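You operate a simulated robot arm through the tools that you are given. There is no shell and no other tool. Be economical: measure what you need, move in short steps, check, and stop when the job is done.

You are at the controls of a simulated two-armed robot. One attempt, no reset.

TASK
Take the lid off the jar and lay it down on the top of the narrow trolley.

The check looks at the end state, three seconds after you hand in, the way a careful person would. Anything else that was tipped, shoved, dropped, spilled or broken makes it a failure. A push-on lid holds only when it is set on centred and level and pressed home; a screw cap is set on level and turned clockwise until tight.

THE ROBOT
Two 7-joint arms with two-finger grippers on one trunk, on a base that drives. Base frame: it is fixed to the floor where the robot stands at the start and does not move with it; the origin is under the middle of the robot, x ahead of it, y to its left, z up. Units: mm, degrees, N and s.
The left shoulder is at the start at [179, 216, 960], the right one opposite. With the tool pointing down near the work surface each hand reaches from about 100 to 920 mm from the robot's upright axis, wherever it stands, measured 20 degrees to its own side. Payload 3.18 kg a hand.
The TCP of each hand is the grasp point between the finger pads, 30 mm short of the fingertips. In the tool frame z runs along the fingers and y along their closing line. The gripper opens to 144 mm. The gripper's body begins 103 mm behind the TCP.
Orientation is that of the tool frame in the base frame, as [roll, pitch, yaw] about the fixed x, y, z axes, in that order (R = Rz(yaw) Ry(pitch) Rx(roll)). With the fingers straight down and closing along the base's y, the tool's x points along the base's -x, its y along +y and its z along -z.

THE INTERFACE
- The arms move only by the tool nudge_tool. It takes "left_series", "right_series" or both (then of equal length, played together; a hand with none holds still); each is a list of rows, each a list of 7 numbers: the shift along the base's x, y, z in mm, then the turn, a rotation vector about the base's x, y, z in degrees, then the finger opening in mm, from 0 to 144. In form: [[tx, ty, tz, wx, wy, wz, grip], ...]. A call has 1 to 20 rows; each row is the pose to reach, as a shift and turn from the pose commanded when the call began. A row lasts 0.2 s, in which the tool goes at most 50 mm and 8.6 degrees; a call with a longer step from one row to the next is refused whole, and so is a gripper value outside its range. Where a pose cannot be reached the arm comes as near as it can. A force on the tool above 40 N (or 10 N above the force at the start of the call, whichever is more), or a blocked arm, ends the call early, and 0.2 s more pass. The fingers move at their own pace and stop on an object; they squeeze with about 26 N. The grip force told is the motor's: it shows also when the fingers shut on nothing. Time passes only in rows, and 0.2 s behind the last, so rows that repeat a pose let the fingers close. It gives the time, the measured TCP pose, the force on the tool (base axes), the opening and the grip force at its end, in the units of the frame above (readings bear some noise), with the torque about the TCP (base axes, N m) and any sound that the robot's microphone picked up.
- Cameras (640 x 400 px; columns grow to the right, rows downward): "scene" is now at [335.5, -30.4, 1155.6]; the picture's right is [-0.32, -0.95, 0.00], its down [-0.29, 0.10, -0.95] and it looks along [0.90, -0.31, -0.30] (base axes); focal length 214 px, centre (320, 200). "left" rides on the left gripper at [76, -16, -143] in its tool frame; the picture's right is [0.21, 0.98, 0.00], its down [-0.84, 0.18, -0.51] and it looks along [-0.50, 0.11, 0.86] (tool axes); focal length 218 px, centre (320, 200). "right" rides on the right gripper at [76, 16, -143] in its tool frame; the picture's right is [-0.21, 0.98, 0.00], its down [-0.84, -0.18, -0.51] and it looks along [-0.50, -0.11, 0.86] (tool axes); focal length 218 px, centre (320, 200). There is no depth. A picture from a camera that has moved, and an enlarged one, comes with that camera's place and axes in the base frame and with its lens.
- camera(camera): a new picture of that camera. No time passes.
- slide_trunk(by): slides the trunk up (or, below 0, down) by that many mm; the arms and the scene camera ride with it, the base frame stays. It gives what a move gives, with no picture.
- drive_base(legs): drives the robot by 1 to 6 legs, each [ahead, left, turn to the left] in mm, mm and degrees, along the robot's own axes; the way and the turn of a leg run together, so that a leg with both is an arc; at most 1500 mm and 180 degrees a leg. The arms and the cameras ride along, it lands a little off, and it stops where it bumps. It gives what a move gives.
- pan_tilt(pan, tilt): turns the head with the scene camera to pan (to the left, within 80 degrees either way) and tilt (down, from -29 to 69), counted from straight ahead of the robot. It gives what a move gives.
- zoom(camera, box): a new picture of the part [left, top, right, bottom] of that camera's present view, enlarged. No time passes.
- job_done(): hands the job in; it is judged then, once.

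Go step by step. Nothing tells you exact positions but the pictures and the camera data: compare them with the known pose of the tool, close in by small moves and look again before you grip or let go. The budget is 120 turns and 88 pictures, counting those below and the enlarged ones. Unless the task says otherwise, let go and move clear before handing in, and close with one line.

The tools are called by a JSON object that holds its "op" and its "data". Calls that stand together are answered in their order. nudge_tool: Moves the arms, as the interface text tells. Its arguments: {"type":"object","properties":{"left_series":{"type":"array"},"right_series":{"type":"array"}},"required":[]} The other tools are called the same way: slide_trunk (by) slides the trunk up or down; drive_base (legs) drives the base; pan_tilt (pan, tilt) turns the head that bears the scene camera; camera (camera) takes a picture; zoom (camera, box) takes an enlarged picture of a part of a camera's view; job_done () hands the job in.

At the start:

```text
clock: 0.0
left_tcp_pos: [468.8, 161.3, 1086.6]
left_tcp_rot: [-179.9, 0.0, -179.9]
left_force: [0.3, 0.6, 0.1]
left_wrist_torque: [-0.03, -0.01, 0.02]
left_opening: 144.1
left_grasp_force: 0.1
right_tcp_pos: [359.4, -216.4, 1083.4]
right_tcp_rot: [-179.9, -0.1, -180.0]
right_force: [0.5, 0.3, 0.7]
right_wrist_torque: [0.03, 0.0, 0.01]
right_opening: 144.2
right_grasp_force: 0.0
trunk travel left (down, up): [-54.0, 316.0]
robot x, y, heading: [0.5, -0.4, -0.4]
head pan, tilt: [-18.8, 17.7]
```

scene: 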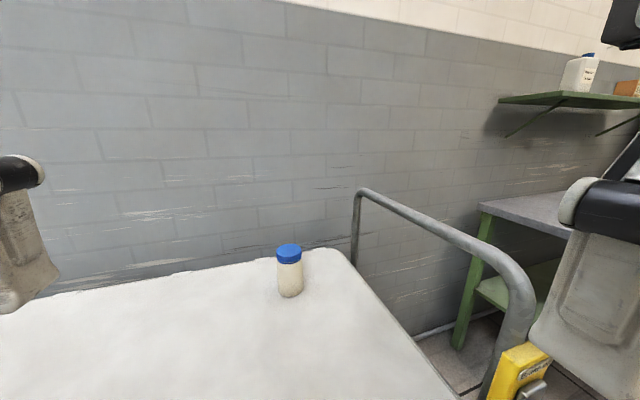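
right: 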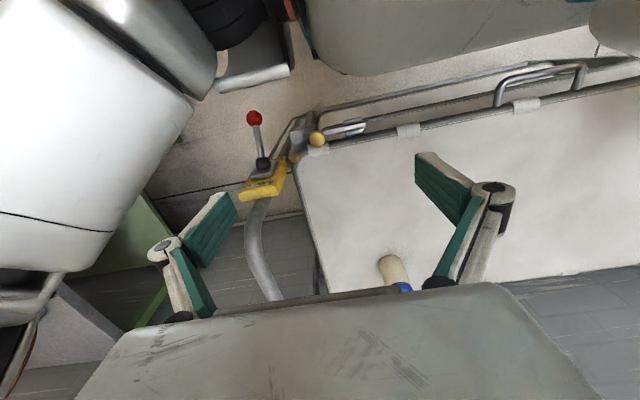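
left: 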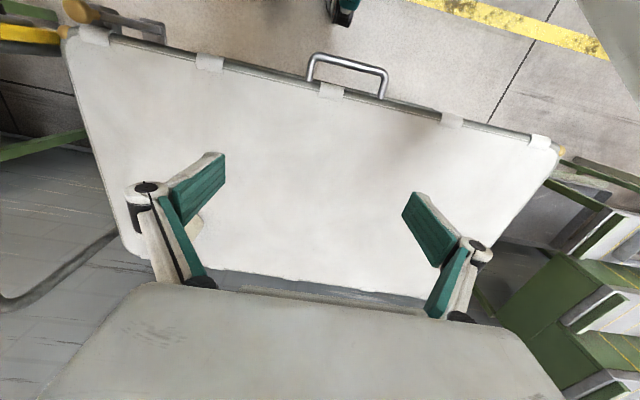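

I see a jar with a blue lid on a white padded table ahead. I need to find the narrow trolley, so I'll look around with the head and take a closer look at the jar.

{"op": "zoom", "data": {"camera": "scene", "box": [240, 220, 340, 310]}}

{"op": "pan_tilt", "data": {"pan": -70, "tilt": 30}}

{"op": "camera", "data": {"camera": "scene"}}

{"op": "pan_tilt", "data": {"pan": 50, "tilt": 30}}

{"op": "camera", "data": {"camera": "scene"}}

```text
4.44 times, centred on (290, 265) of scene
camera zoom: at [335.5, -30.4, 1155.6], right [-0.32, -0.95, 0.0], down [-0.29, 0.1, -0.95], along [0.9, -0.31, -0.3], focal length 953 px, centre (453, -89)
```

zoom: 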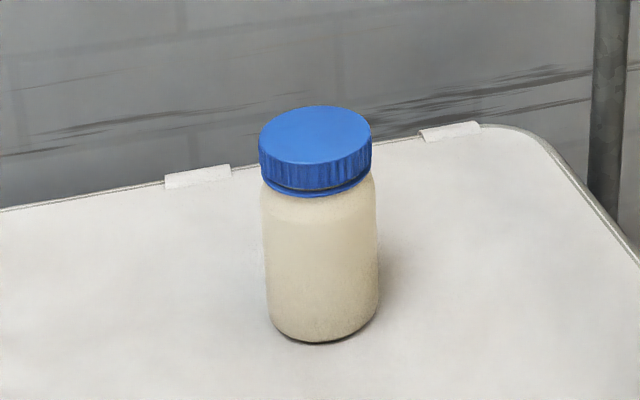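

```text
clock: 1.2
left_tcp_pos: [468.4, 161.8, 1085.1]
left_tcp_rot: [-179.9, 0.0, -179.9]
left_force: [-0.2, -0.3, -1.0]
left_wrist_torque: [0.0, -0.04, 0.04]
left_opening: 143.9
left_grasp_force: 0.0
right_tcp_pos: [359.2, -215.9, 1083.6]
right_tcp_rot: [179.9, -0.1, 180.0]
right_force: [0.4, 1.2, 0.2]
right_wrist_torque: [-0.03, -0.01, 0.0]
right_opening: 143.9
right_grasp_force: 0.0
trunk travel left (down, up): [-54.0, 316.0]
robot x, y, heading: [3.4, -1.7, 0.0]
head pan, tilt: [-70.0, 30.0]
```

```text
83 pictures are left
camera scene: at [278.1, -85.4, 1135.8], right [-0.94, -0.34, 0.0], down [-0.17, 0.47, -0.87], along [0.3, -0.81, -0.5], focal length 214 px, centre (320, 200)
```

scene: 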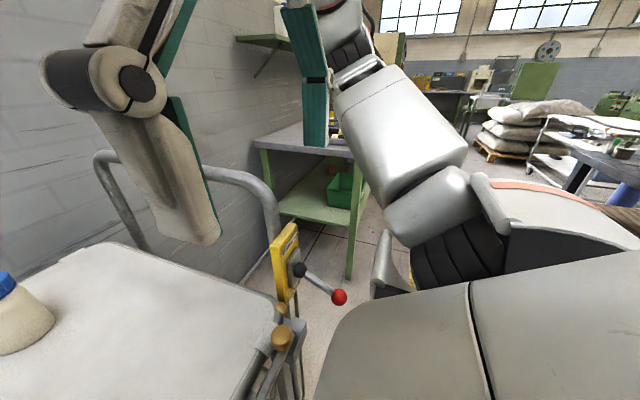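

```text
clock: 3.2
left_tcp_pos: [467.7, 161.6, 1086.1]
left_tcp_rot: [-179.8, 0.0, -179.8]
left_force: [1.0, -0.6, 0.0]
left_wrist_torque: [-0.02, 0.01, 0.03]
left_opening: 143.8
left_grasp_force: 0.0
right_tcp_pos: [358.6, -215.5, 1083.2]
right_tcp_rot: [180.0, -0.1, 179.9]
right_force: [0.3, 0.7, 0.6]
right_wrist_torque: [0.01, 0.01, 0.03]
right_opening: 144.3
right_grasp_force: 0.0
trunk travel left (down, up): [-54.0, 316.0]
robot x, y, heading: [2.5, -0.4, 0.3]
head pan, tilt: [50.0, 30.0]
```

```text
82 pictures are left
camera scene: at [305.3, 68.8, 1135.8], right [0.77, -0.64, 0.0], down [-0.32, -0.38, -0.87], along [0.56, 0.66, -0.5], focal length 214 px, centre (320, 200)
```

scene: 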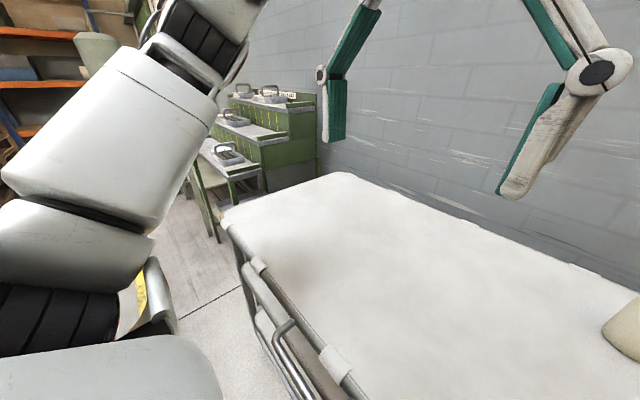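

The table in front has a push handle, so it may itself be the trolley. I'll check the other white cart far to the right and the rest of the room.

{"op": "pan_tilt", "data": {"pan": -80, "tilt": 10}}

{"op": "camera", "data": {"camera": "scene"}}

{"op": "pan_tilt", "data": {"pan": 80, "tilt": 20}}

{"op": "camera", "data": {"camera": "scene"}}

{"op": "pan_tilt", "data": {"pan": -10, "tilt": 55}}

{"op": "camera", "data": {"camera": "scene"}}

```text
clock: 5.3
left_tcp_pos: [467.9, 161.1, 1085.5]
left_tcp_rot: [-179.9, 0.1, -179.9]
left_force: [-0.1, 0.3, 0.1]
left_wrist_torque: [0.0, -0.01, -0.02]
left_opening: 144.0
left_grasp_force: 0.0
right_tcp_pos: [359.1, -215.7, 1082.8]
right_tcp_rot: [-179.9, 0.0, 180.0]
right_force: [-0.4, -0.1, -1.1]
right_wrist_torque: [-0.01, 0.0, 0.04]
right_opening: 143.9
right_grasp_force: 0.0
trunk travel left (down, up): [-54.0, 316.0]
robot x, y, heading: [-0.3, 4.0, 0.2]
head pan, tilt: [-80.0, 10.0]
```

```text
81 pictures are left
camera scene: at [263.3, -92.0, 1168.1], right [-0.98, -0.17, 0.0], down [-0.03, 0.17, -0.98], along [0.17, -0.97, -0.17], focal length 214 px, centre (320, 200)
```

scene: 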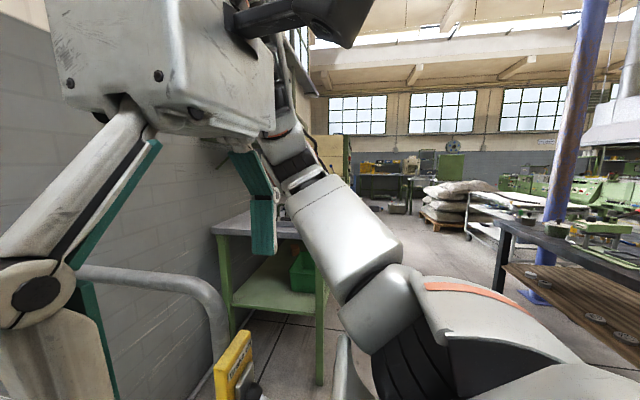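

```text
clock: 7.8
left_tcp_pos: [468.5, 160.7, 1085.5]
left_tcp_rot: [-179.8, 0.0, -179.9]
left_force: [-0.5, -0.1, -0.7]
left_wrist_torque: [0.0, -0.05, -0.04]
left_opening: 143.9
left_grasp_force: 0.0
right_tcp_pos: [357.6, -214.9, 1082.0]
right_tcp_rot: [-180.0, -0.1, -180.0]
right_force: [0.3, 0.6, 0.2]
right_wrist_torque: [-0.02, 0.0, 0.01]
right_opening: 144.0
right_grasp_force: 0.1
trunk travel left (down, up): [-54.0, 316.0]
robot x, y, heading: [-4.5, 0.9, -0.1]
head pan, tilt: [80.0, 20.0]
```

```text
80 pictures are left
camera scene: at [263.3, 91.3, 1151.9], right [0.98, -0.17, 0.0], down [-0.06, -0.34, -0.94], along [0.16, 0.93, -0.34], focal length 214 px, centre (320, 200)
```

scene: 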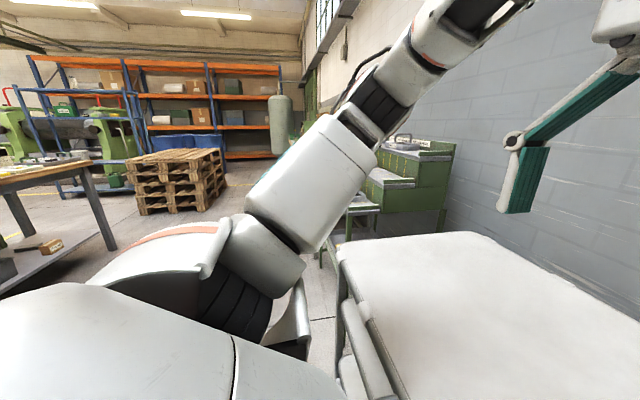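

```text
clock: 9.4
left_tcp_pos: [467.4, 161.1, 1085.7]
left_tcp_rot: [-179.9, 0.0, -179.8]
left_force: [-0.4, 0.1, 0.3]
left_wrist_torque: [0.03, 0.02, -0.01]
left_opening: 143.9
left_grasp_force: 0.2
right_tcp_pos: [359.0, -215.9, 1083.2]
right_tcp_rot: [-180.0, -0.1, 179.9]
right_force: [-0.6, 1.1, -0.2]
right_wrist_torque: [0.0, -0.01, -0.01]
right_opening: 144.2
right_grasp_force: 0.0
trunk travel left (down, up): [-54.0, 316.0]
robot x, y, heading: [-1.3, 1.9, 0.1]
head pan, tilt: [-10.0, 55.0]
```

```text
79 pictures are left
camera scene: at [318.2, -12.9, 1099.8], right [-0.17, -0.98, 0.0], down [-0.81, 0.14, -0.57], along [0.57, -0.1, -0.82], focal length 214 px, centre (320, 200)
```

scene: 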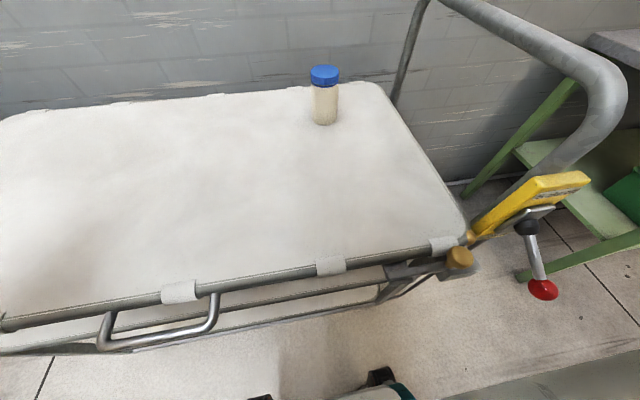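

The long cloth-topped wheeled bed with the push handle must be the trolley. The jar stands on it at about (788, -106), with the table at z≈760 and the blue ribbed lid's top at z≈885. The left hand will hold the jar body at a slant while the right hand takes the lid from above, so I'll bring the left hand partway first.

{"op": "nudge_tool", "data": {"left_series": [[21.5, -20.1, -15.8, -1.38, -5.51, -3.31, 144], [43, -40.2, -31.5, -2.75, -11.02, -6.62, 144], [64.5, -60.3, -47.3, -4.13, -16.53, -9.93, 144], [86, -80.4, -63, -5.5, -22.04, -13.25, 144], [107.5, -100.5, -78.8, -6.88, -27.55, -16.56, 144], [129, -120.6, -94.5, -8.25, -33.07, -19.87, 144], [150.5, -140.7, -110.3, -9.63, -38.58, -23.18, 144], [172, -161, -126, -11, -44.1, -26.5, 144]]}}

{"op": "camera", "data": {"camera": "left"}}

{"op": "camera", "data": {"camera": "scene"}}

```text
clock: 11.2
left_tcp_pos: [638.3, -3.3, 954.0]
left_tcp_rot: [179.9, 44.6, 151.6]
left_force: [0.3, -0.7, 1.0]
left_wrist_torque: [-0.02, 0.04, 0.02]
left_opening: 143.8
left_grasp_force: 0.1
right_tcp_pos: [360.1, -216.5, 1081.9]
right_tcp_rot: [179.9, 0.0, 180.0]
right_force: [0.8, -1.0, -0.3]
right_wrist_torque: [0.01, 0.05, 0.01]
right_opening: 143.7
right_grasp_force: 0.3
trunk travel left (down, up): [-54.0, 316.0]
robot x, y, heading: [1.8, -0.3, -0.1]
head pan, tilt: [-10.0, 55.0]
```

```text
78 pictures are left
camera left: at [494.7, 55.1, 1002.3], right [0.33, 0.93, -0.15], down [0.3, 0.04, 0.95], along [0.89, -0.36, -0.26], focal length 218 px, centre (320, 200)
```

left: 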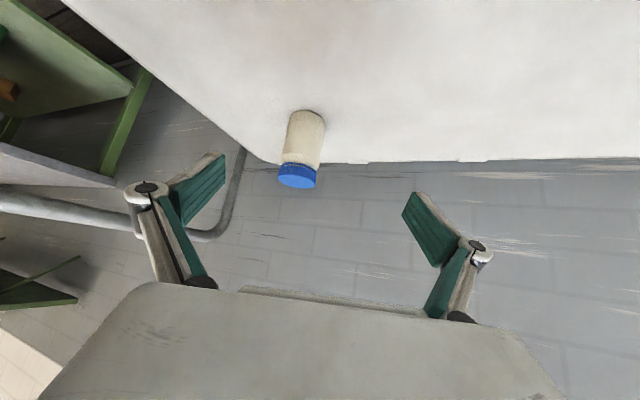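

```text
77 pictures are left
camera scene: at [317.0, -12.8, 1096.1], right [-0.17, -0.99, 0.0], down [-0.83, 0.14, -0.54], along [0.53, -0.09, -0.84], focal length 214 px, centre (320, 200)
```

scene: 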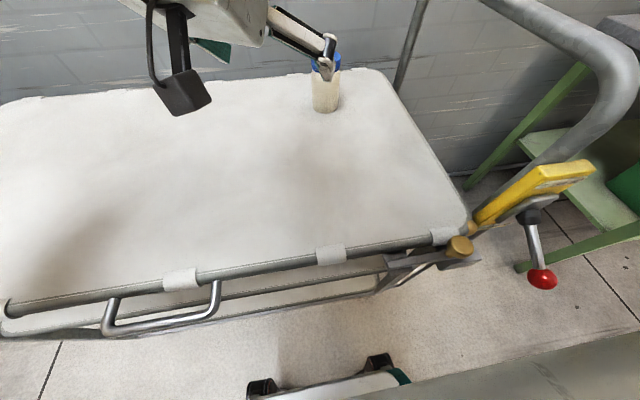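

The jar triangulates consistently: the lid's top centre is at about (786, -107, 888) and the table is at about 762. I'll bring the left hand to a standoff along its slanted axis.

{"op": "nudge_tool", "data": {"left_series": [[20, -17, -18, 0, 0, 0, 144], [40, -34, -36, 0, 0, 0, 144], [60, -51, -54, 0, 0, 0, 144], [80, -68, -71, 0, 0, 0, 144], [80, -68, -71, 0, 0, 0, 144]]}}

{"op": "camera", "data": {"camera": "left"}}

{"op": "camera", "data": {"camera": "scene"}}

```text
clock: 12.4
left_tcp_pos: [720.5, -70.0, 891.3]
left_tcp_rot: [-179.8, 45.1, 152.2]
left_force: [1.1, 0.6, 0.5]
left_wrist_torque: [0.01, -0.02, -0.05]
left_opening: 144.3
left_grasp_force: 0.1
right_tcp_pos: [359.4, -216.2, 1083.7]
right_tcp_rot: [180.0, 0.0, 179.9]
right_force: [-1.1, 0.5, 1.3]
right_wrist_torque: [-0.03, -0.01, -0.01]
right_opening: 144.1
right_grasp_force: 0.1
trunk travel left (down, up): [-54.0, 316.0]
robot x, y, heading: [-0.4, -0.6, 0.3]
head pan, tilt: [-10.0, 55.0]
```

```text
76 pictures are left
camera left: at [574.8, -11.5, 938.3], right [0.33, 0.93, -0.15], down [0.29, 0.05, 0.95], along [0.9, -0.36, -0.26], focal length 218 px, centre (320, 200)
```

left: 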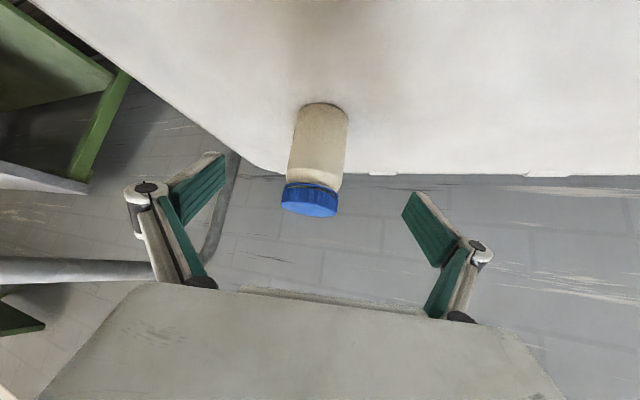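

```text
75 pictures are left
camera scene: at [317.7, -12.8, 1100.0], right [-0.17, -0.98, 0.0], down [-0.81, 0.14, -0.57], along [0.57, -0.1, -0.82], focal length 214 px, centre (320, 200)
```

scene: 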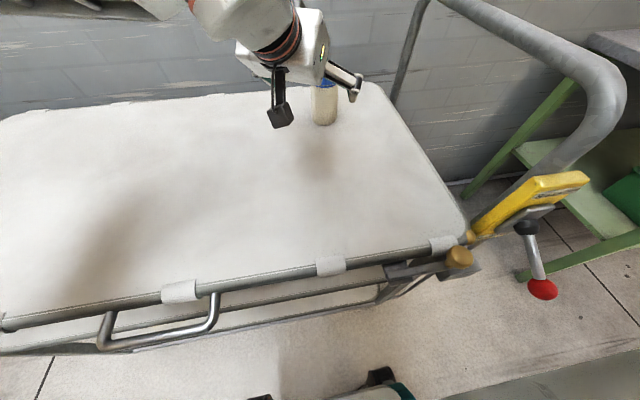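

The jar sits well centred between the open left fingers. I'll advance around the jar body and check before closing.

{"op": "nudge_tool", "data": {"left_series": [[13, -7.4, -16.6, 0, 0, 0, 144], [26, -15, -33, 0, 0, 0, 144], [39, -22, -50, 0, 0, 0, 144], [52, -30, -66, 0, 0, 0, 144], [65, -38, -83, 0, 0, 0, 144], [65, -38, -83, 0, 0, 0, 144]]}}

{"op": "camera", "data": {"camera": "left"}}

{"op": "zoom", "data": {"camera": "scene", "box": [220, 20, 420, 145]}}

```text
clock: 13.8
left_tcp_pos: [785.7, -104.7, 807.1]
left_tcp_rot: [-179.9, 44.9, 152.1]
left_force: [-0.2, -0.4, 0.5]
left_wrist_torque: [-0.01, -0.01, -0.01]
left_opening: 143.8
left_grasp_force: 0.0
right_tcp_pos: [357.6, -216.3, 1082.2]
right_tcp_rot: [179.9, 0.0, 180.0]
right_force: [0.0, 0.0, 0.1]
right_wrist_torque: [-0.02, -0.01, 0.05]
right_opening: 143.9
right_grasp_force: 0.2
trunk travel left (down, up): [-54.0, 316.0]
robot x, y, heading: [1.7, -0.7, -0.1]
head pan, tilt: [-10.0, 55.0]
```

```text
74 pictures are left
camera left: at [641.4, -48.0, 852.8], right [0.33, 0.93, -0.15], down [0.29, 0.05, 0.95], along [0.9, -0.36, -0.26], focal length 218 px, centre (320, 200)
```

left: 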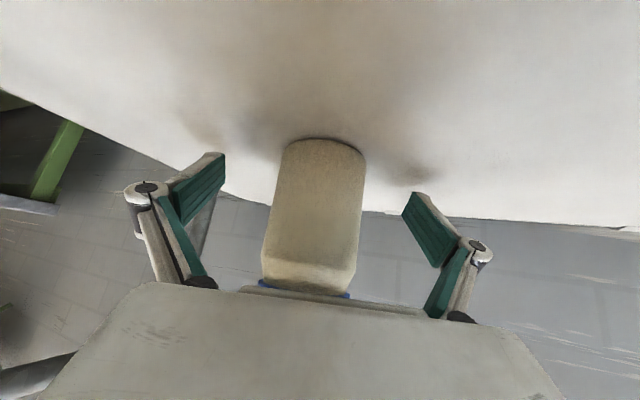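

```text
3.20 times, centred on (320, 82) of scene
camera zoom: at [317.9, -12.8, 1100.0], right [-0.17, -0.98, 0.0], down [-0.81, 0.14, -0.57], along [0.56, -0.1, -0.82], focal length 686 px, centre (320, 576)
```

zoom: 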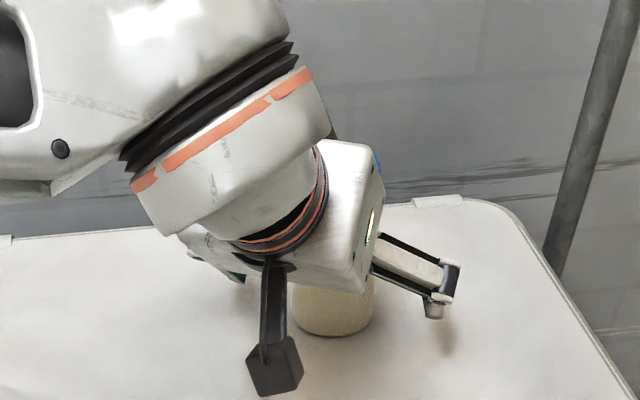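

Clearance looks good, but the left palm is near the lid, so I'll back off 12 mm to leave room for the right hand. Then I'll close on the jar body.

{"op": "nudge_tool", "data": {"left_series": [[-10.6, 4, 0, 0, 0, 0, 144], [-10.6, 4, 0, 0, 0, 0, 100], [-10.6, 4, 0, 0, 0, 0, 80], [-10.6, 4, 0, 0, 0, 0, 60], [-10.6, 4, 0, 0, 0, 0, 50], [-10.6, 4, 0, 0, 0, 0, 50]]}}

{"op": "camera", "data": {"camera": "left"}}

```text
clock: 15.2
left_tcp_pos: [776.3, -100.4, 808.8]
left_tcp_rot: [-179.9, 45.3, 152.2]
left_force: [5.6, 5.2, 15.3]
left_wrist_torque: [0.33, -0.29, 0.02]
left_opening: 59.6
left_grasp_force: 25.9
right_tcp_pos: [357.8, -216.1, 1082.3]
right_tcp_rot: [180.0, 0.0, 180.0]
right_force: [-0.1, -0.2, 0.4]
right_wrist_torque: [0.0, -0.01, 0.01]
right_opening: 144.2
right_grasp_force: 0.1
trunk travel left (down, up): [-54.0, 316.0]
robot x, y, heading: [-1.8, -0.8, 0.1]
head pan, tilt: [-10.0, 55.0]
```

```text
72 pictures are left
camera left: at [631.3, -43.2, 855.1], right [0.33, 0.93, -0.15], down [0.29, 0.05, 0.96], along [0.9, -0.36, -0.25], focal length 218 px, centre (320, 200)
```

left: 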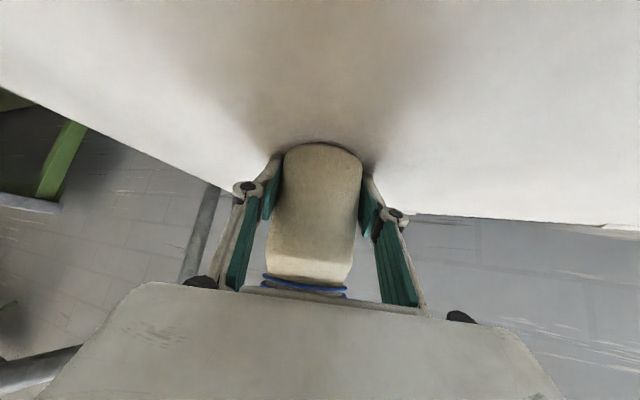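

The jar is gripped, 59.6 mm wide. Now I'll bring the right hand over at height, keeping clear of the left wrist, to hover above the lid.

{"op": "nudge_tool", "data": {"right_series": [[40, 0, 0, 0, 0, 0, 144], [80, 0, 0, 0, 0, 0, 144], [120, 0, 0, 0, 0, 0, 144], [160, 0, 0, 0, 0, 0, 144], [200, 0, 0, 0, 0, 0, 144], [242, 0, 0, 0, 0, 0, 144], [280, 12, 0, 0, 0, 0, 144], [318, 24, 0, 0, 0, 0, 144], [356, 36, 0, 0, 0, 0, 144], [394, 48, 0, 0, 0, 0, 144], [428, 60, 0, 0, 0, 0, 144], [428, 60, 0, 0, 0, 0, 144]]}}

{"op": "camera", "data": {"camera": "right"}}

{"op": "camera", "data": {"camera": "scene"}}

```text
clock: 17.8
left_tcp_pos: [773.3, -100.8, 808.6]
left_tcp_rot: [-179.9, 45.3, 152.0]
left_force: [0.5, 3.1, 26.5]
left_wrist_torque: [0.46, -0.71, 0.56]
left_opening: 59.8
left_grasp_force: 26.1
right_tcp_pos: [696.8, -135.7, 1005.3]
right_tcp_rot: [179.5, 1.2, 179.2]
right_force: [1.0, -0.2, -0.1]
right_wrist_torque: [0.0, -0.01, -0.02]
right_opening: 144.0
right_grasp_force: 0.0
right hand out of reach, approached as far as the arm can: row 4, 5, 6, 7, 8, 9, 10, 11, 12
trunk travel left (down, up): [-54.0, 316.0]
robot x, y, heading: [-2.8, 0.1, 0.0]
head pan, tilt: [-10.0, 55.0]
```

```text
71 pictures are left
camera right: at [617.5, -119.2, 1146.5], right [0.22, 0.97, 0.01], down [0.83, -0.2, 0.52], along [0.51, -0.11, -0.85], focal length 218 px, centre (320, 200)
```

right: 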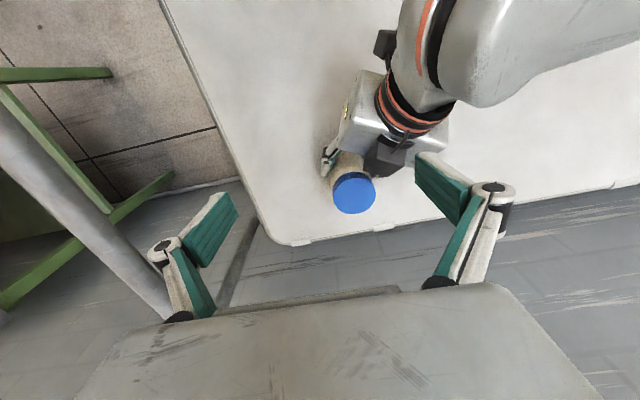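

```text
70 pictures are left
camera scene: at [315.7, -12.7, 1100.8], right [-0.17, -0.98, 0.0], down [-0.81, 0.14, -0.58], along [0.57, -0.1, -0.82], focal length 214 px, centre (320, 200)
```

scene: 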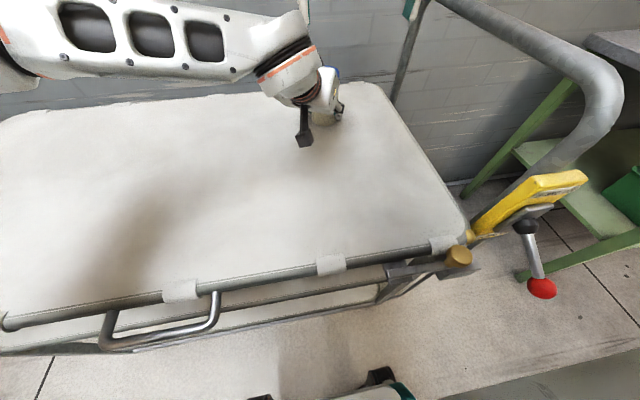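

The right hand ran out of reach at that height, since its reach is greater lower down. I'll make a small safe test move sideways to learn what pose the shifts count from.

{"op": "nudge_tool", "data": {"right_series": [[0, -30, 0, 0, 0, 0, 144], [0, -30, 0, 0, 0, 0, 144]]}}

```text
clock: 18.4
left_tcp_pos: [773.5, -102.2, 808.2]
left_tcp_rot: [-180.0, 45.3, 152.0]
left_force: [-2.0, 3.1, 26.4]
left_wrist_torque: [0.15, -0.55, -0.21]
left_opening: 59.6
left_grasp_force: 26.0
right_tcp_pos: [684.1, -163.3, 996.3]
right_tcp_rot: [179.9, 0.5, 179.8]
right_force: [-0.2, -0.1, -0.6]
right_wrist_torque: [0.05, 0.04, -0.02]
right_opening: 144.3
right_grasp_force: 0.0
right hand out of reach, approached as far as the arm can: row 1, 2
trunk travel left (down, up): [-54.0, 316.0]
robot x, y, heading: [4.5, 0.0, 0.0]
head pan, tilt: [-10.0, 55.0]
```

Shifts count from the commanded pose, which is roughly (786, -186, 1083). I'll lower that target so it comes within reach, staying beside the lid and above it.

{"op": "nudge_tool", "data": {"right_series": [[0, 0, -30, 0, 0, 0, 144], [0, 0, -60, 0, 0, 0, 144], [0, 0, -90, 0, 0, 0, 144], [0, 0, -120, 0, 0, 0, 144], [0, 0, -120, 0, 0, 0, 144]]}}

{"op": "camera", "data": {"camera": "right"}}

```text
clock: 19.1
left_tcp_pos: [773.8, -102.4, 807.6]
left_tcp_rot: [-180.0, 45.5, 151.7]
left_force: [-8.4, 6.5, 19.7]
left_wrist_torque: [-0.29, -0.73, -0.23]
left_opening: 59.7
left_grasp_force: 26.3
right_tcp_pos: [689.8, -163.4, 938.1]
right_tcp_rot: [179.4, 1.3, 179.6]
right_force: [4.3, -0.9, 6.0]
right_wrist_torque: [0.41, 0.03, -0.22]
right_opening: 143.6
right_grasp_force: 0.1
trunk travel left (down, up): [-54.0, 316.0]
robot x, y, heading: [-0.4, -0.6, 0.2]
head pan, tilt: [-10.0, 55.0]
stopped in row 3 (right hand): the force on the tool passed its limit at 48 N (the readings are from after the stop); the commanded pose is now the measured one
```

```text
69 pictures are left
camera right: at [610.4, -147.2, 1079.1], right [0.21, 0.98, 0.02], down [0.83, -0.19, 0.52], along [0.51, -0.1, -0.85], focal length 218 px, centre (320, 200)
```

right: 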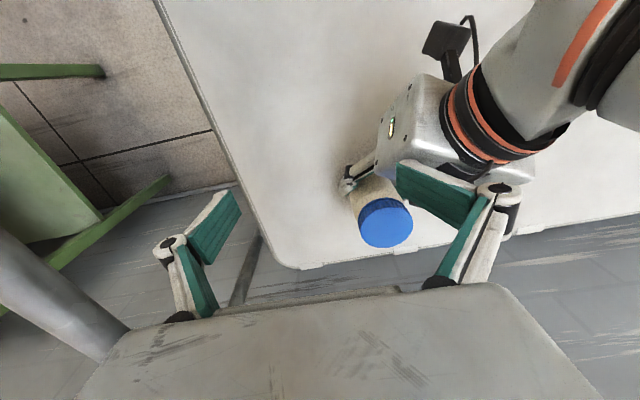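

The right finger bumped the left gripper lightly and nothing moved. I'll back off up and to the right, then go forward at this lower height, clear of the left hand.

{"op": "nudge_tool", "data": {"right_series": [[0, -10, 20, 0, 0, 0, 144], [0, -40, 20, 0, 0, 0, 144], [0, -50, 20, 0, 0, 0, 144], [25, -50, 20, 0, 0, 0, 144], [50, -50, 20, 0, 0, 0, 144], [75, -50, 20, 0, 0, 0, 144], [96, -50, 20, 0, 0, 0, 144], [96, -50, 20, 0, 0, 0, 144]]}}

{"op": "camera", "data": {"camera": "right"}}

```text
clock: 20.8
left_tcp_pos: [774.0, -104.2, 809.4]
left_tcp_rot: [179.9, 45.6, 151.7]
left_force: [-0.9, 9.3, 12.6]
left_wrist_torque: [-0.24, -0.01, -0.06]
left_opening: 59.6
left_grasp_force: 26.2
right_tcp_pos: [757.3, -199.4, 922.8]
right_tcp_rot: [178.9, 1.9, 176.3]
right_force: [-0.7, -0.6, 0.6]
right_wrist_torque: [0.16, -0.04, -0.02]
right_opening: 143.9
right_grasp_force: 0.1
right hand out of reach, approached as far as the arm can: row 4, 5, 6, 7, 8
trunk travel left (down, up): [-54.0, 316.0]
robot x, y, heading: [-0.4, 1.5, -0.1]
head pan, tilt: [-10.0, 55.0]
stopped in row 8 (left hand): the force on the tool passed its limit at 50 N (the readings are from after the stop); the commanded pose is now the measured one
```

```text
68 pictures are left
camera right: at [676.6, -180.9, 1063.2], right [0.27, 0.96, 0.03], down [0.81, -0.24, 0.53], along [0.52, -0.12, -0.85], focal length 218 px, centre (320, 200)
```

right: 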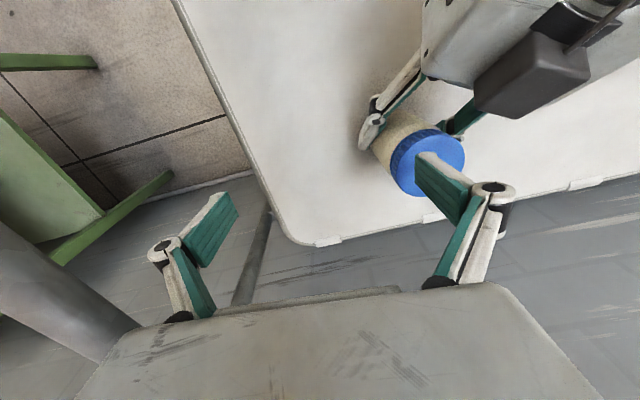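

The right arm can't quite reach with the tool vertical, so I want to drive the base forward about 100 mm. First I'll release the jar and retreat both hands, and look down at the gap to the trolley.

{"op": "nudge_tool", "data": {"right_series": [[0, -20, 30, 0, 0, 0, 144], [-20, -30, 60, 0, 0, 0, 144], [-40, -30, 80, 0, 0, 0, 144], [-70, -30, 90, 0, 0, 0, 144], [-100, -30, 100, 0, 0, 0, 144], [-100, -30, 100, 0, 0, 0, 144]]}}

{"op": "pan_tilt", "data": {"pan": -5, "tilt": 69}}

{"op": "camera", "data": {"camera": "scene"}}

{"op": "camera", "data": {"camera": "left"}}

```text
clock: 22.2
left_tcp_pos: [773.3, -104.8, 808.1]
left_tcp_rot: [180.0, 45.4, 151.5]
left_force: [-3.9, -1.1, 8.9]
left_wrist_torque: [-0.24, 0.09, -0.26]
left_opening: 59.5
left_grasp_force: 26.0
right_tcp_pos: [651.9, -228.7, 1021.1]
right_tcp_rot: [178.9, 2.1, 176.1]
right_force: [-0.2, 0.4, -0.2]
right_wrist_torque: [0.05, 0.0, -0.01]
right_opening: 144.2
right_grasp_force: 0.0
right hand out of reach, approached as far as the arm can: row 1, 2, 3, 4, 5, 6
trunk travel left (down, up): [-54.0, 316.0]
robot x, y, heading: [-1.2, -3.1, 0.0]
head pan, tilt: [-10.0, 55.0]
```

```text
clock: 23.0
left_tcp_pos: [771.1, -105.0, 808.4]
left_tcp_rot: [-180.0, 45.4, 151.4]
left_force: [-4.4, -5.2, 8.9]
left_wrist_torque: [-0.15, 0.01, -0.09]
left_opening: 59.6
left_grasp_force: 26.4
right_tcp_pos: [652.4, -227.9, 1022.0]
right_tcp_rot: [178.8, 2.2, 176.2]
right_force: [-0.5, 0.3, 0.9]
right_wrist_torque: [0.0, 0.02, -0.01]
right_opening: 144.3
right_grasp_force: 0.1
trunk travel left (down, up): [-54.0, 316.0]
robot x, y, heading: [0.5, 1.0, 0.1]
head pan, tilt: [-5.0, 68.8]
```

```text
67 pictures are left
camera scene: at [302.0, -5.7, 1084.7], right [-0.09, -1.0, 0.0], down [-0.93, 0.08, -0.36], along [0.36, -0.03, -0.93], focal length 214 px, centre (320, 200)
```

scene: 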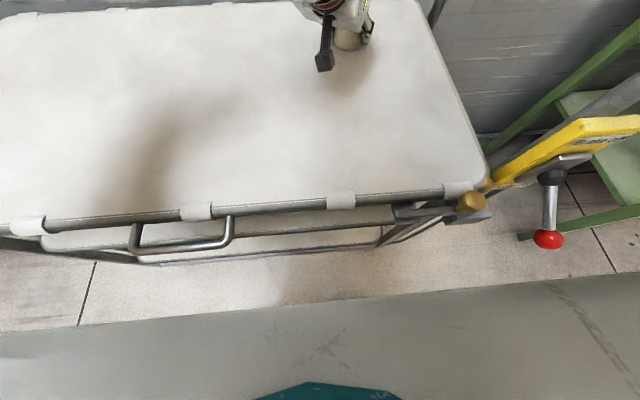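

```text
66 pictures are left
camera left: at [628.9, -46.2, 854.7], right [0.34, 0.93, -0.15], down [0.29, 0.05, 0.96], along [0.9, -0.37, -0.25], focal length 218 px, centre (320, 200)
```

left: 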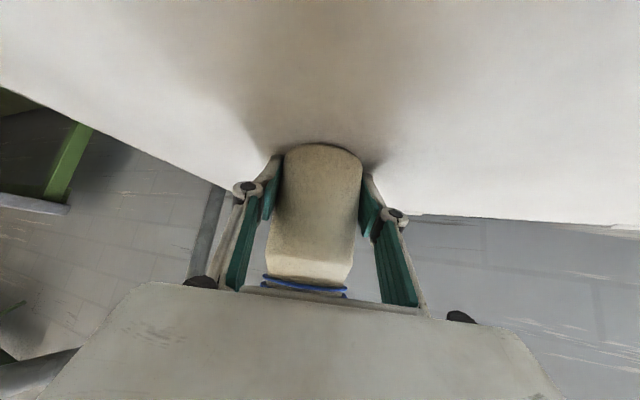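

The chest and base front seem to be about 100 mm or more clear of the trolley. I'll release the jar and withdraw the left hand along its axis, then up and back.

{"op": "nudge_tool", "data": {"left_series": [[0, 0, 0, 0, 0, 0, 80], [0, 0, 0, 0, 0, 0, 144], [0, 0, 0, 0, 0, 0, 144], [-12, 7, 17, 0, 0, 0, 144], [-25, 14, 33, 0, 0, 0, 144], [-38, 22, 50, 0, 0, 0, 144], [-51, 30, 66, 0, 0, 0, 144], [-65, 38, 83, 0, 0, 0, 144], [-85, 60, 110, 0, 0, 0, 144], [-105, 85, 140, 0, 0, 0, 144], [-125, 110, 165, 0, 0, 0, 144], [-125, 110, 165, 0, 0, 0, 144]]}}

{"op": "camera", "data": {"camera": "left"}}

```text
clock: 25.6
left_tcp_pos: [646.3, 8.9, 971.6]
left_tcp_rot: [-179.9, 45.3, 151.6]
left_force: [0.2, -0.7, -0.6]
left_wrist_torque: [0.0, 0.02, -0.01]
left_opening: 144.1
left_grasp_force: 0.1
right_tcp_pos: [653.8, -228.7, 1020.2]
right_tcp_rot: [178.9, 2.1, 176.2]
right_force: [-0.5, 0.1, -0.4]
right_wrist_torque: [-0.01, -0.02, 0.01]
right_opening: 143.8
right_grasp_force: 0.0
trunk travel left (down, up): [-54.0, 316.0]
robot x, y, heading: [1.6, 0.5, 0.1]
head pan, tilt: [-5.0, 68.8]
```

```text
65 pictures are left
camera left: at [502.1, 67.2, 1018.0], right [0.34, 0.93, -0.15], down [0.29, 0.05, 0.96], along [0.9, -0.37, -0.25], focal length 218 px, centre (320, 200)
```

left: 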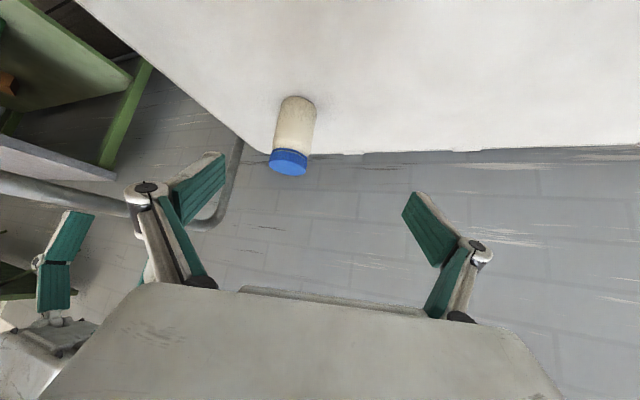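

The jar stands undisturbed. I'll drive ahead 80 mm in two short legs.

{"op": "drive_base", "data": {"legs": [[40, 0, 0], [40, 0, 0]]}}

{"op": "camera", "data": {"camera": "left"}}

{"op": "camera", "data": {"camera": "right"}}

{"op": "camera", "data": {"camera": "scene"}}

```text
clock: 27.0
left_tcp_pos: [727.5, 9.3, 973.2]
left_tcp_rot: [-179.9, 45.4, 151.6]
left_force: [-0.5, -0.5, 0.0]
left_wrist_torque: [0.01, 0.02, 0.03]
left_opening: 144.3
left_grasp_force: 0.1
right_tcp_pos: [734.0, -226.9, 1020.6]
right_tcp_rot: [178.9, 2.0, 176.2]
right_force: [0.2, -0.4, -1.1]
right_wrist_torque: [-0.03, 0.06, 0.03]
right_opening: 144.2
right_grasp_force: 0.0
trunk travel left (down, up): [-54.0, 316.0]
robot x, y, heading: [80.5, 1.6, 0.2]
head pan, tilt: [-5.0, 68.8]
```

```text
64 pictures are left
camera left: at [583.0, 67.3, 1018.3], right [0.34, 0.93, -0.15], down [0.29, 0.05, 0.96], along [0.9, -0.37, -0.25], focal length 218 px, centre (320, 200)
```

left: 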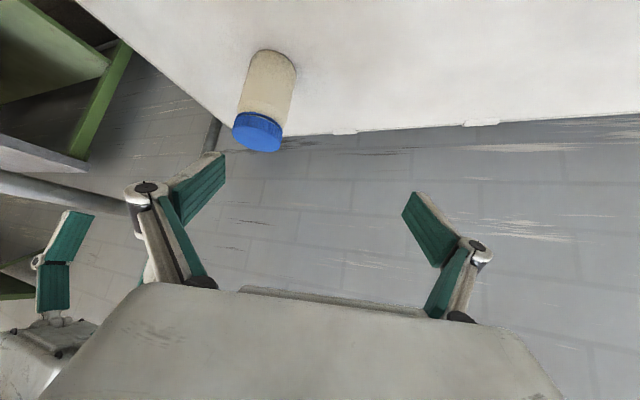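

```text
63 pictures are left
camera right: at [654.2, -208.1, 1160.8], right [0.27, 0.96, 0.03], down [0.81, -0.24, 0.53], along [0.52, -0.12, -0.85], focal length 218 px, centre (320, 200)
```

right: 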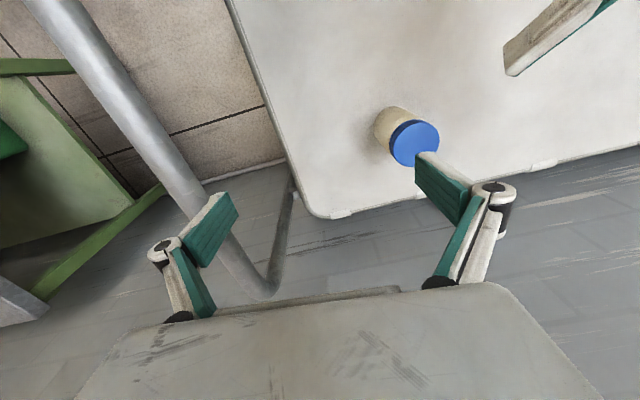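

```text
62 pictures are left
camera scene: at [384.0, -5.4, 1084.4], right [-0.09, -1.0, 0.0], down [-0.93, 0.08, -0.36], along [0.36, -0.03, -0.93], focal length 214 px, centre (320, 200)
```

scene: 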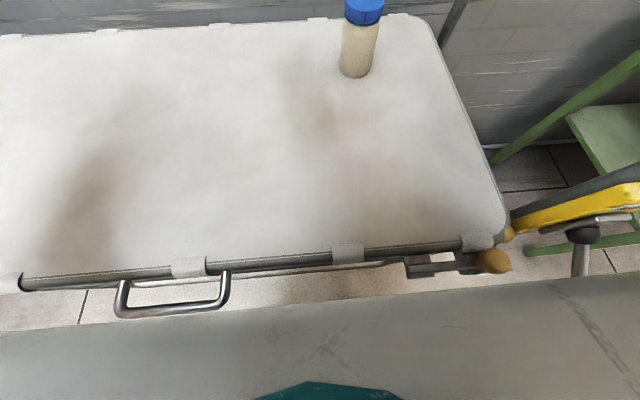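

There was no bump, and everything is in reach now. The lid is at about (774, -106, 888), so I'll bring the left hand back to the jar standoff.

{"op": "nudge_tool", "data": {"left_series": [[-7, -18, -20, 0, 0, 0, 144], [-14, -36, -40, 0, 0, 0, 144], [-21, -54, -61, 0, 0, 0, 144], [-29.5, -73, -82, 0, 0, 0, 144], [-29.5, -73, -82, 0, 0, 0, 144]]}}

{"op": "camera", "data": {"camera": "left"}}

```text
clock: 28.2
left_tcp_pos: [698.0, -63.5, 889.9]
left_tcp_rot: [179.9, 45.3, 151.6]
left_force: [0.0, -0.2, 0.5]
left_wrist_torque: [0.0, 0.02, 0.0]
left_opening: 144.2
left_grasp_force: 0.0
right_tcp_pos: [733.7, -226.9, 1021.2]
right_tcp_rot: [178.9, 2.0, 176.3]
right_force: [0.3, 0.0, -0.6]
right_wrist_torque: [-0.02, 0.0, -0.01]
right_opening: 143.8
right_grasp_force: 0.0
trunk travel left (down, up): [-54.0, 316.0]
robot x, y, heading: [82.1, 1.9, 0.3]
head pan, tilt: [-5.0, 68.8]
```

```text
61 pictures are left
camera left: at [554.3, -5.0, 937.0], right [0.34, 0.93, -0.15], down [0.29, 0.05, 0.96], along [0.9, -0.36, -0.25], focal length 218 px, centre (320, 200)
```

left: 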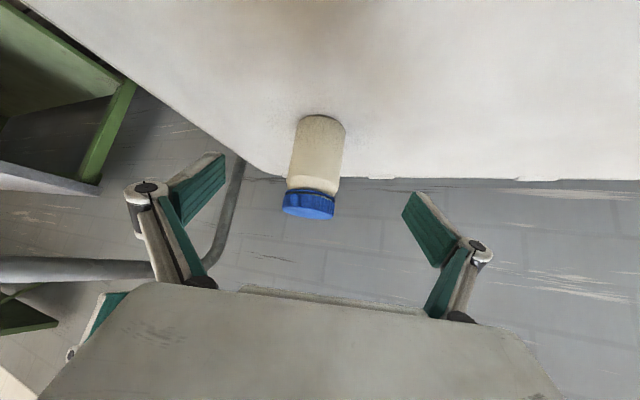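

The jar is again centred between the fingers. I'll advance and grip, slightly higher than before.

{"op": "nudge_tool", "data": {"left_series": [[13, -7.2, -15, 0, 0, 0, 144], [26, -14.4, -31, 0, 0, 0, 144], [39, -21.6, -46, 0, 0, 0, 144], [52, -28.8, -61, 0, 0, 0, 144], [65, -36, -77, 0, 0, 0, 144], [65, -36, -77, 0, 0, 0, 110], [65, -36, -77, 0, 0, 0, 80], [65, -36, -77, 0, 0, 0, 60], [65, -36, -77, 0, 0, 0, 50], [65, -36, -77, 0, 0, 0, 50]]}}

{"op": "camera", "data": {"camera": "right"}}

```text
clock: 30.4
left_tcp_pos: [762.0, -100.0, 812.0]
left_tcp_rot: [180.0, 45.3, 151.7]
left_force: [1.2, 0.8, 0.3]
left_wrist_torque: [0.1, -0.1, -0.05]
left_opening: 59.3
left_grasp_force: 26.1
right_tcp_pos: [734.4, -227.9, 1020.4]
right_tcp_rot: [178.9, 2.0, 176.2]
right_force: [-0.4, 0.2, 0.5]
right_wrist_torque: [0.02, 0.0, 0.01]
right_opening: 143.8
right_grasp_force: 0.0
trunk travel left (down, up): [-54.0, 316.0]
robot x, y, heading: [85.3, 3.8, 0.0]
head pan, tilt: [-5.0, 68.8]
```

```text
60 pictures are left
camera right: at [654.0, -208.1, 1160.6], right [0.27, 0.96, 0.03], down [0.81, -0.24, 0.53], along [0.52, -0.12, -0.85], focal length 218 px, centre (320, 200)
```

right: 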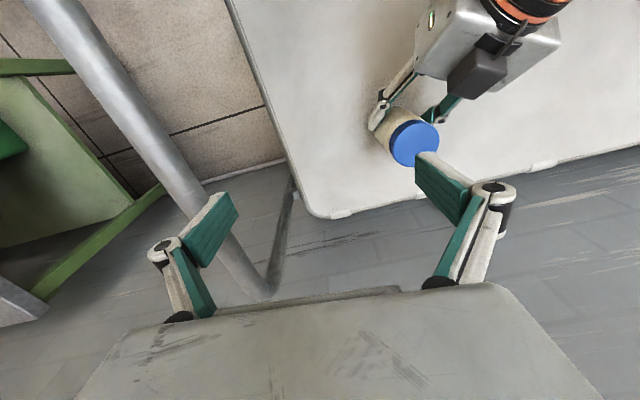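

The grip is clean with no side force, and the jar did not move. Now I'll bring the right hand above the lid, correcting its small tilt.

{"op": "nudge_tool", "data": {"right_series": [[20, 10, -10, -0.5, 1, 1.9, 144], [40, 30, -20, -1, 2.07, 3.8, 144], [40, 60, -35, -1, 2.07, 3.8, 144], [40, 90, -50, -1, 2.07, 3.8, 144], [40, 121, -60, -1, 2.07, 3.8, 144], [40, 121, -60, -1, 2.07, 3.8, 144]]}}

{"op": "camera", "data": {"camera": "right"}}

{"op": "pan_tilt", "data": {"pan": -15, "tilt": 35}}

{"op": "camera", "data": {"camera": "scene"}}

```text
clock: 31.8
left_tcp_pos: [762.5, -99.3, 813.1]
left_tcp_rot: [-179.9, 45.3, 151.6]
left_force: [0.8, -0.6, 0.5]
left_wrist_torque: [0.01, -0.07, -0.03]
left_opening: 59.4
left_grasp_force: 26.3
right_tcp_pos: [776.9, -107.8, 961.6]
right_tcp_rot: [-180.0, 0.0, -180.0]
right_force: [0.4, 0.3, 0.0]
right_wrist_torque: [0.0, 0.0, 0.03]
right_opening: 144.0
right_grasp_force: 0.0
right hand out of reach, approached as far as the arm can: row 1, 2, 3
trunk travel left (down, up): [-54.0, 316.0]
robot x, y, heading: [80.7, -0.4, -0.0]
head pan, tilt: [-5.0, 68.8]
```

```text
59 pictures are left
camera right: at [701.1, -90.8, 1104.0], right [0.21, 0.98, 0.0], down [0.84, -0.18, 0.51], along [0.5, -0.11, -0.86], focal length 218 px, centre (320, 200)
```

right: 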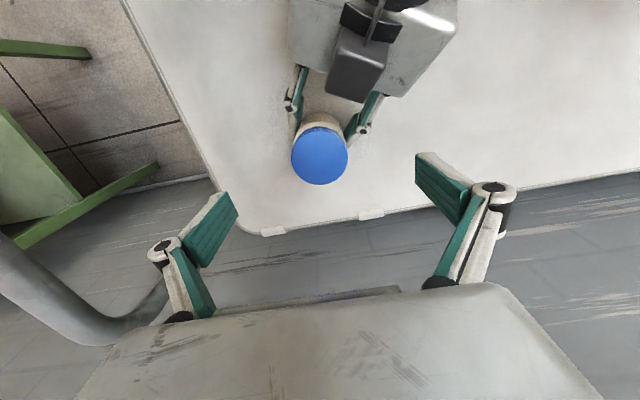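

```text
clock: 32.8
left_tcp_pos: [763.0, -99.8, 811.3]
left_tcp_rot: [180.0, 45.3, 151.6]
left_force: [0.8, 0.1, 0.5]
left_wrist_torque: [0.01, -0.02, -0.02]
left_opening: 59.3
left_grasp_force: 26.3
right_tcp_pos: [778.0, -109.3, 961.0]
right_tcp_rot: [-180.0, 0.0, 180.0]
right_force: [-0.1, 0.0, -0.1]
right_wrist_torque: [0.0, -0.03, -0.02]
right_opening: 144.0
right_grasp_force: 0.1
trunk travel left (down, up): [-54.0, 316.0]
robot x, y, heading: [79.4, -0.2, 0.2]
head pan, tilt: [-15.0, 35.0]
```

```text
58 pictures are left
camera scene: at [413.1, -23.3, 1127.9], right [-0.26, -0.97, 0.0], down [-0.55, 0.15, -0.82], along [0.79, -0.21, -0.57], focal length 214 px, centre (320, 200)
```

scene: 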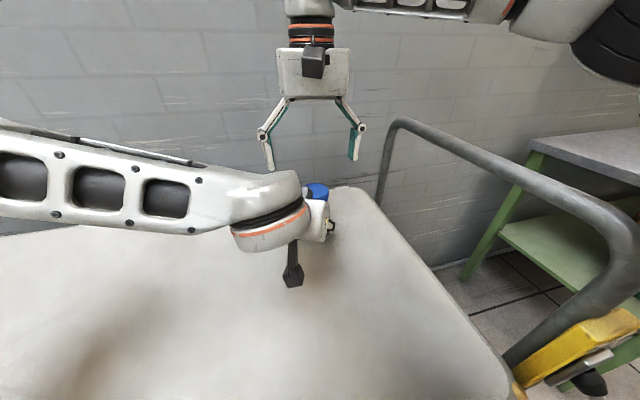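

The lid centre is confirmed at about (775, -108). I'll narrow the right fingers to 80 mm at this height and see where the tips end up before descending.

{"op": "nudge_tool", "data": {"right_series": [[-2, 0, 0, 0, 0, 0, 120], [-2, 0, 0, 0, 0, 0, 95], [-2, 0, 0, 0, 0, 0, 80], [-2, 0, 0, 0, 0, 0, 80]]}}

{"op": "zoom", "data": {"camera": "scene", "box": [240, 90, 400, 240]}}

{"op": "camera", "data": {"camera": "right"}}

```text
clock: 33.8
left_tcp_pos: [761.1, -100.0, 812.9]
left_tcp_rot: [-179.9, 45.3, 151.6]
left_force: [0.6, -0.8, 0.9]
left_wrist_torque: [0.04, -0.03, 0.02]
left_opening: 59.3
left_grasp_force: 25.8
right_tcp_pos: [774.5, -107.5, 960.9]
right_tcp_rot: [180.0, 0.0, 180.0]
right_force: [-0.1, 0.8, -0.1]
right_wrist_torque: [-0.04, -0.02, -0.01]
right_opening: 80.4
right_grasp_force: 0.1
trunk travel left (down, up): [-54.0, 316.0]
robot x, y, heading: [85.2, 0.0, -0.2]
head pan, tilt: [-15.0, 35.0]
```

```text
2.67 times, centred on (320, 165) of scene
camera zoom: at [413.1, -23.3, 1128.0], right [-0.26, -0.97, 0.0], down [-0.55, 0.15, -0.82], along [0.79, -0.21, -0.57], focal length 572 px, centre (320, 293)
```

zoom: 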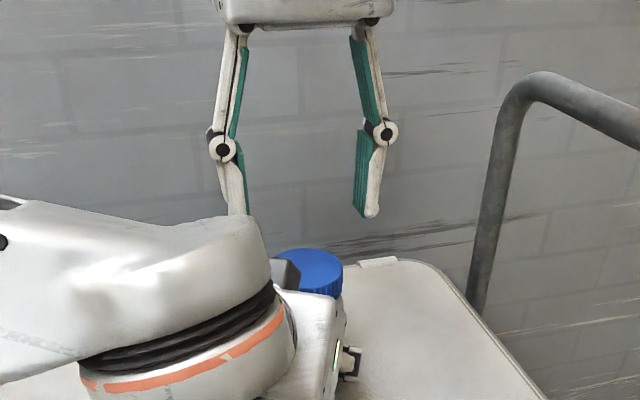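

```text
56 pictures are left
camera right: at [698.5, -90.8, 1104.1], right [0.21, 0.98, 0.0], down [0.84, -0.18, 0.51], along [0.5, -0.11, -0.86], focal length 218 px, centre (320, 200)
```

right: 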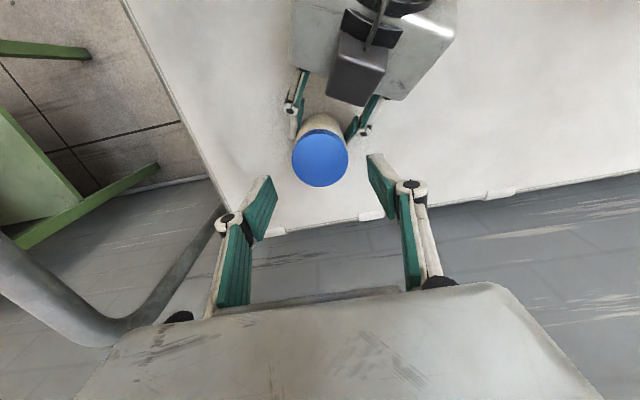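

The tips are 30 mm below the TCP, as expected. I'll descend so the tips reach the bottom of the lid skirt at about z 870, and look before gripping.

{"op": "nudge_tool", "data": {"right_series": [[0, 0, -20, 0, 0, 0, 80], [0, 0, -40, 0, 0, 0, 80], [0, 0, -52, 0, 0, 0, 80], [0, 0, -61, 0, 0, 0, 80], [0, 0, -61, 0, 0, 0, 80]]}}

{"op": "camera", "data": {"camera": "right"}}

{"op": "zoom", "data": {"camera": "scene", "box": [240, 90, 400, 240]}}

```text
clock: 35.0
left_tcp_pos: [763.1, -100.0, 811.9]
left_tcp_rot: [179.9, 45.3, 151.7]
left_force: [-1.0, 0.3, 0.5]
left_wrist_torque: [0.03, -0.01, 0.03]
left_opening: 59.3
left_grasp_force: 25.8
right_tcp_pos: [771.8, -106.0, 899.9]
right_tcp_rot: [180.0, 0.0, 179.9]
right_force: [0.3, 0.3, 0.9]
right_wrist_torque: [0.01, -0.01, -0.04]
right_opening: 80.2
right_grasp_force: 0.1
trunk travel left (down, up): [-54.0, 316.0]
robot x, y, heading: [80.0, 0.6, 0.0]
head pan, tilt: [-15.0, 35.0]
```

```text
55 pictures are left
camera right: at [696.0, -89.2, 1042.9], right [0.21, 0.98, 0.0], down [0.84, -0.18, 0.51], along [0.5, -0.11, -0.86], focal length 218 px, centre (320, 200)
```

right: 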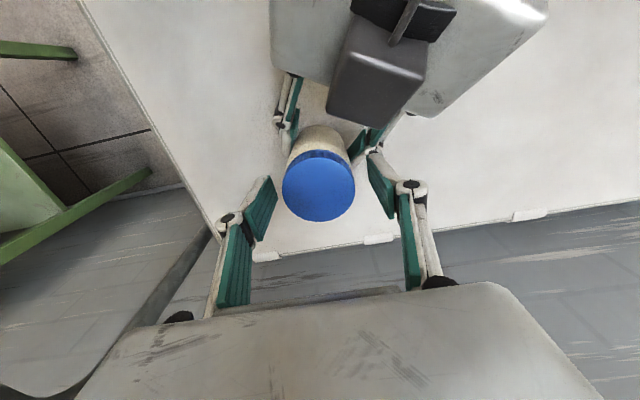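

```text
2.67 times, centred on (320, 165) of scene
camera zoom: at [413.0, -23.3, 1128.0], right [-0.26, -0.97, 0.0], down [-0.55, 0.15, -0.82], along [0.79, -0.21, -0.57], focal length 572 px, centre (320, 293)
```

zoom: 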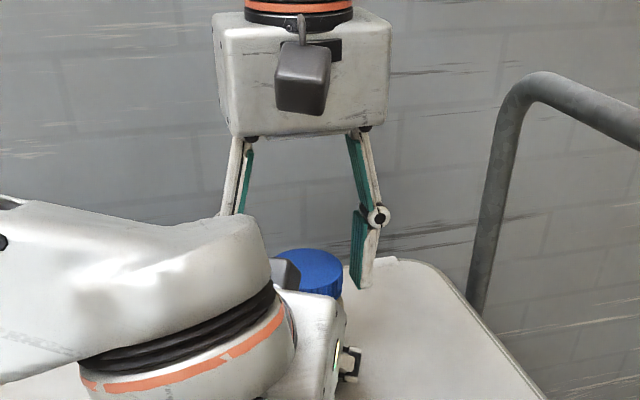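

The lid is centred within 2 mm. I'll make a small correction and close the right fingers on the lid.

{"op": "nudge_tool", "data": {"right_series": [[1, -1.5, 0, 0, 0, 0, 72], [1, -1.5, 0, 0, 0, 0, 62], [1, -1.5, 0, 0, 0, 0, 50], [1, -1.5, 0, 0, 0, 0, 50], [1, -1.5, 0, 0, 0, 0, 50]]}}

{"op": "camera", "data": {"camera": "right"}}

```text
clock: 36.1
left_tcp_pos: [761.9, -100.0, 813.0]
left_tcp_rot: [179.9, 45.3, 151.6]
left_force: [-1.1, 0.3, 0.4]
left_wrist_torque: [-0.02, -0.03, 0.04]
left_opening: 59.3
left_grasp_force: 25.8
right_tcp_pos: [773.0, -107.3, 900.5]
right_tcp_rot: [180.0, 0.0, 180.0]
right_force: [0.4, -1.3, 1.1]
right_wrist_torque: [0.0, -0.01, -0.01]
right_opening: 56.2
right_grasp_force: 25.9
trunk travel left (down, up): [-54.0, 316.0]
robot x, y, heading: [76.3, -1.8, 0.1]
head pan, tilt: [-15.0, 35.0]
```

```text
53 pictures are left
camera right: at [697.5, -91.1, 1042.6], right [0.21, 0.98, 0.0], down [0.84, -0.18, 0.51], along [0.5, -0.11, -0.86], focal length 218 px, centre (320, 200)
```

right: 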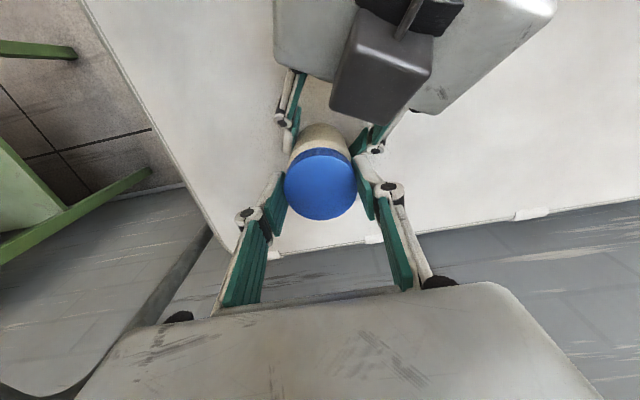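

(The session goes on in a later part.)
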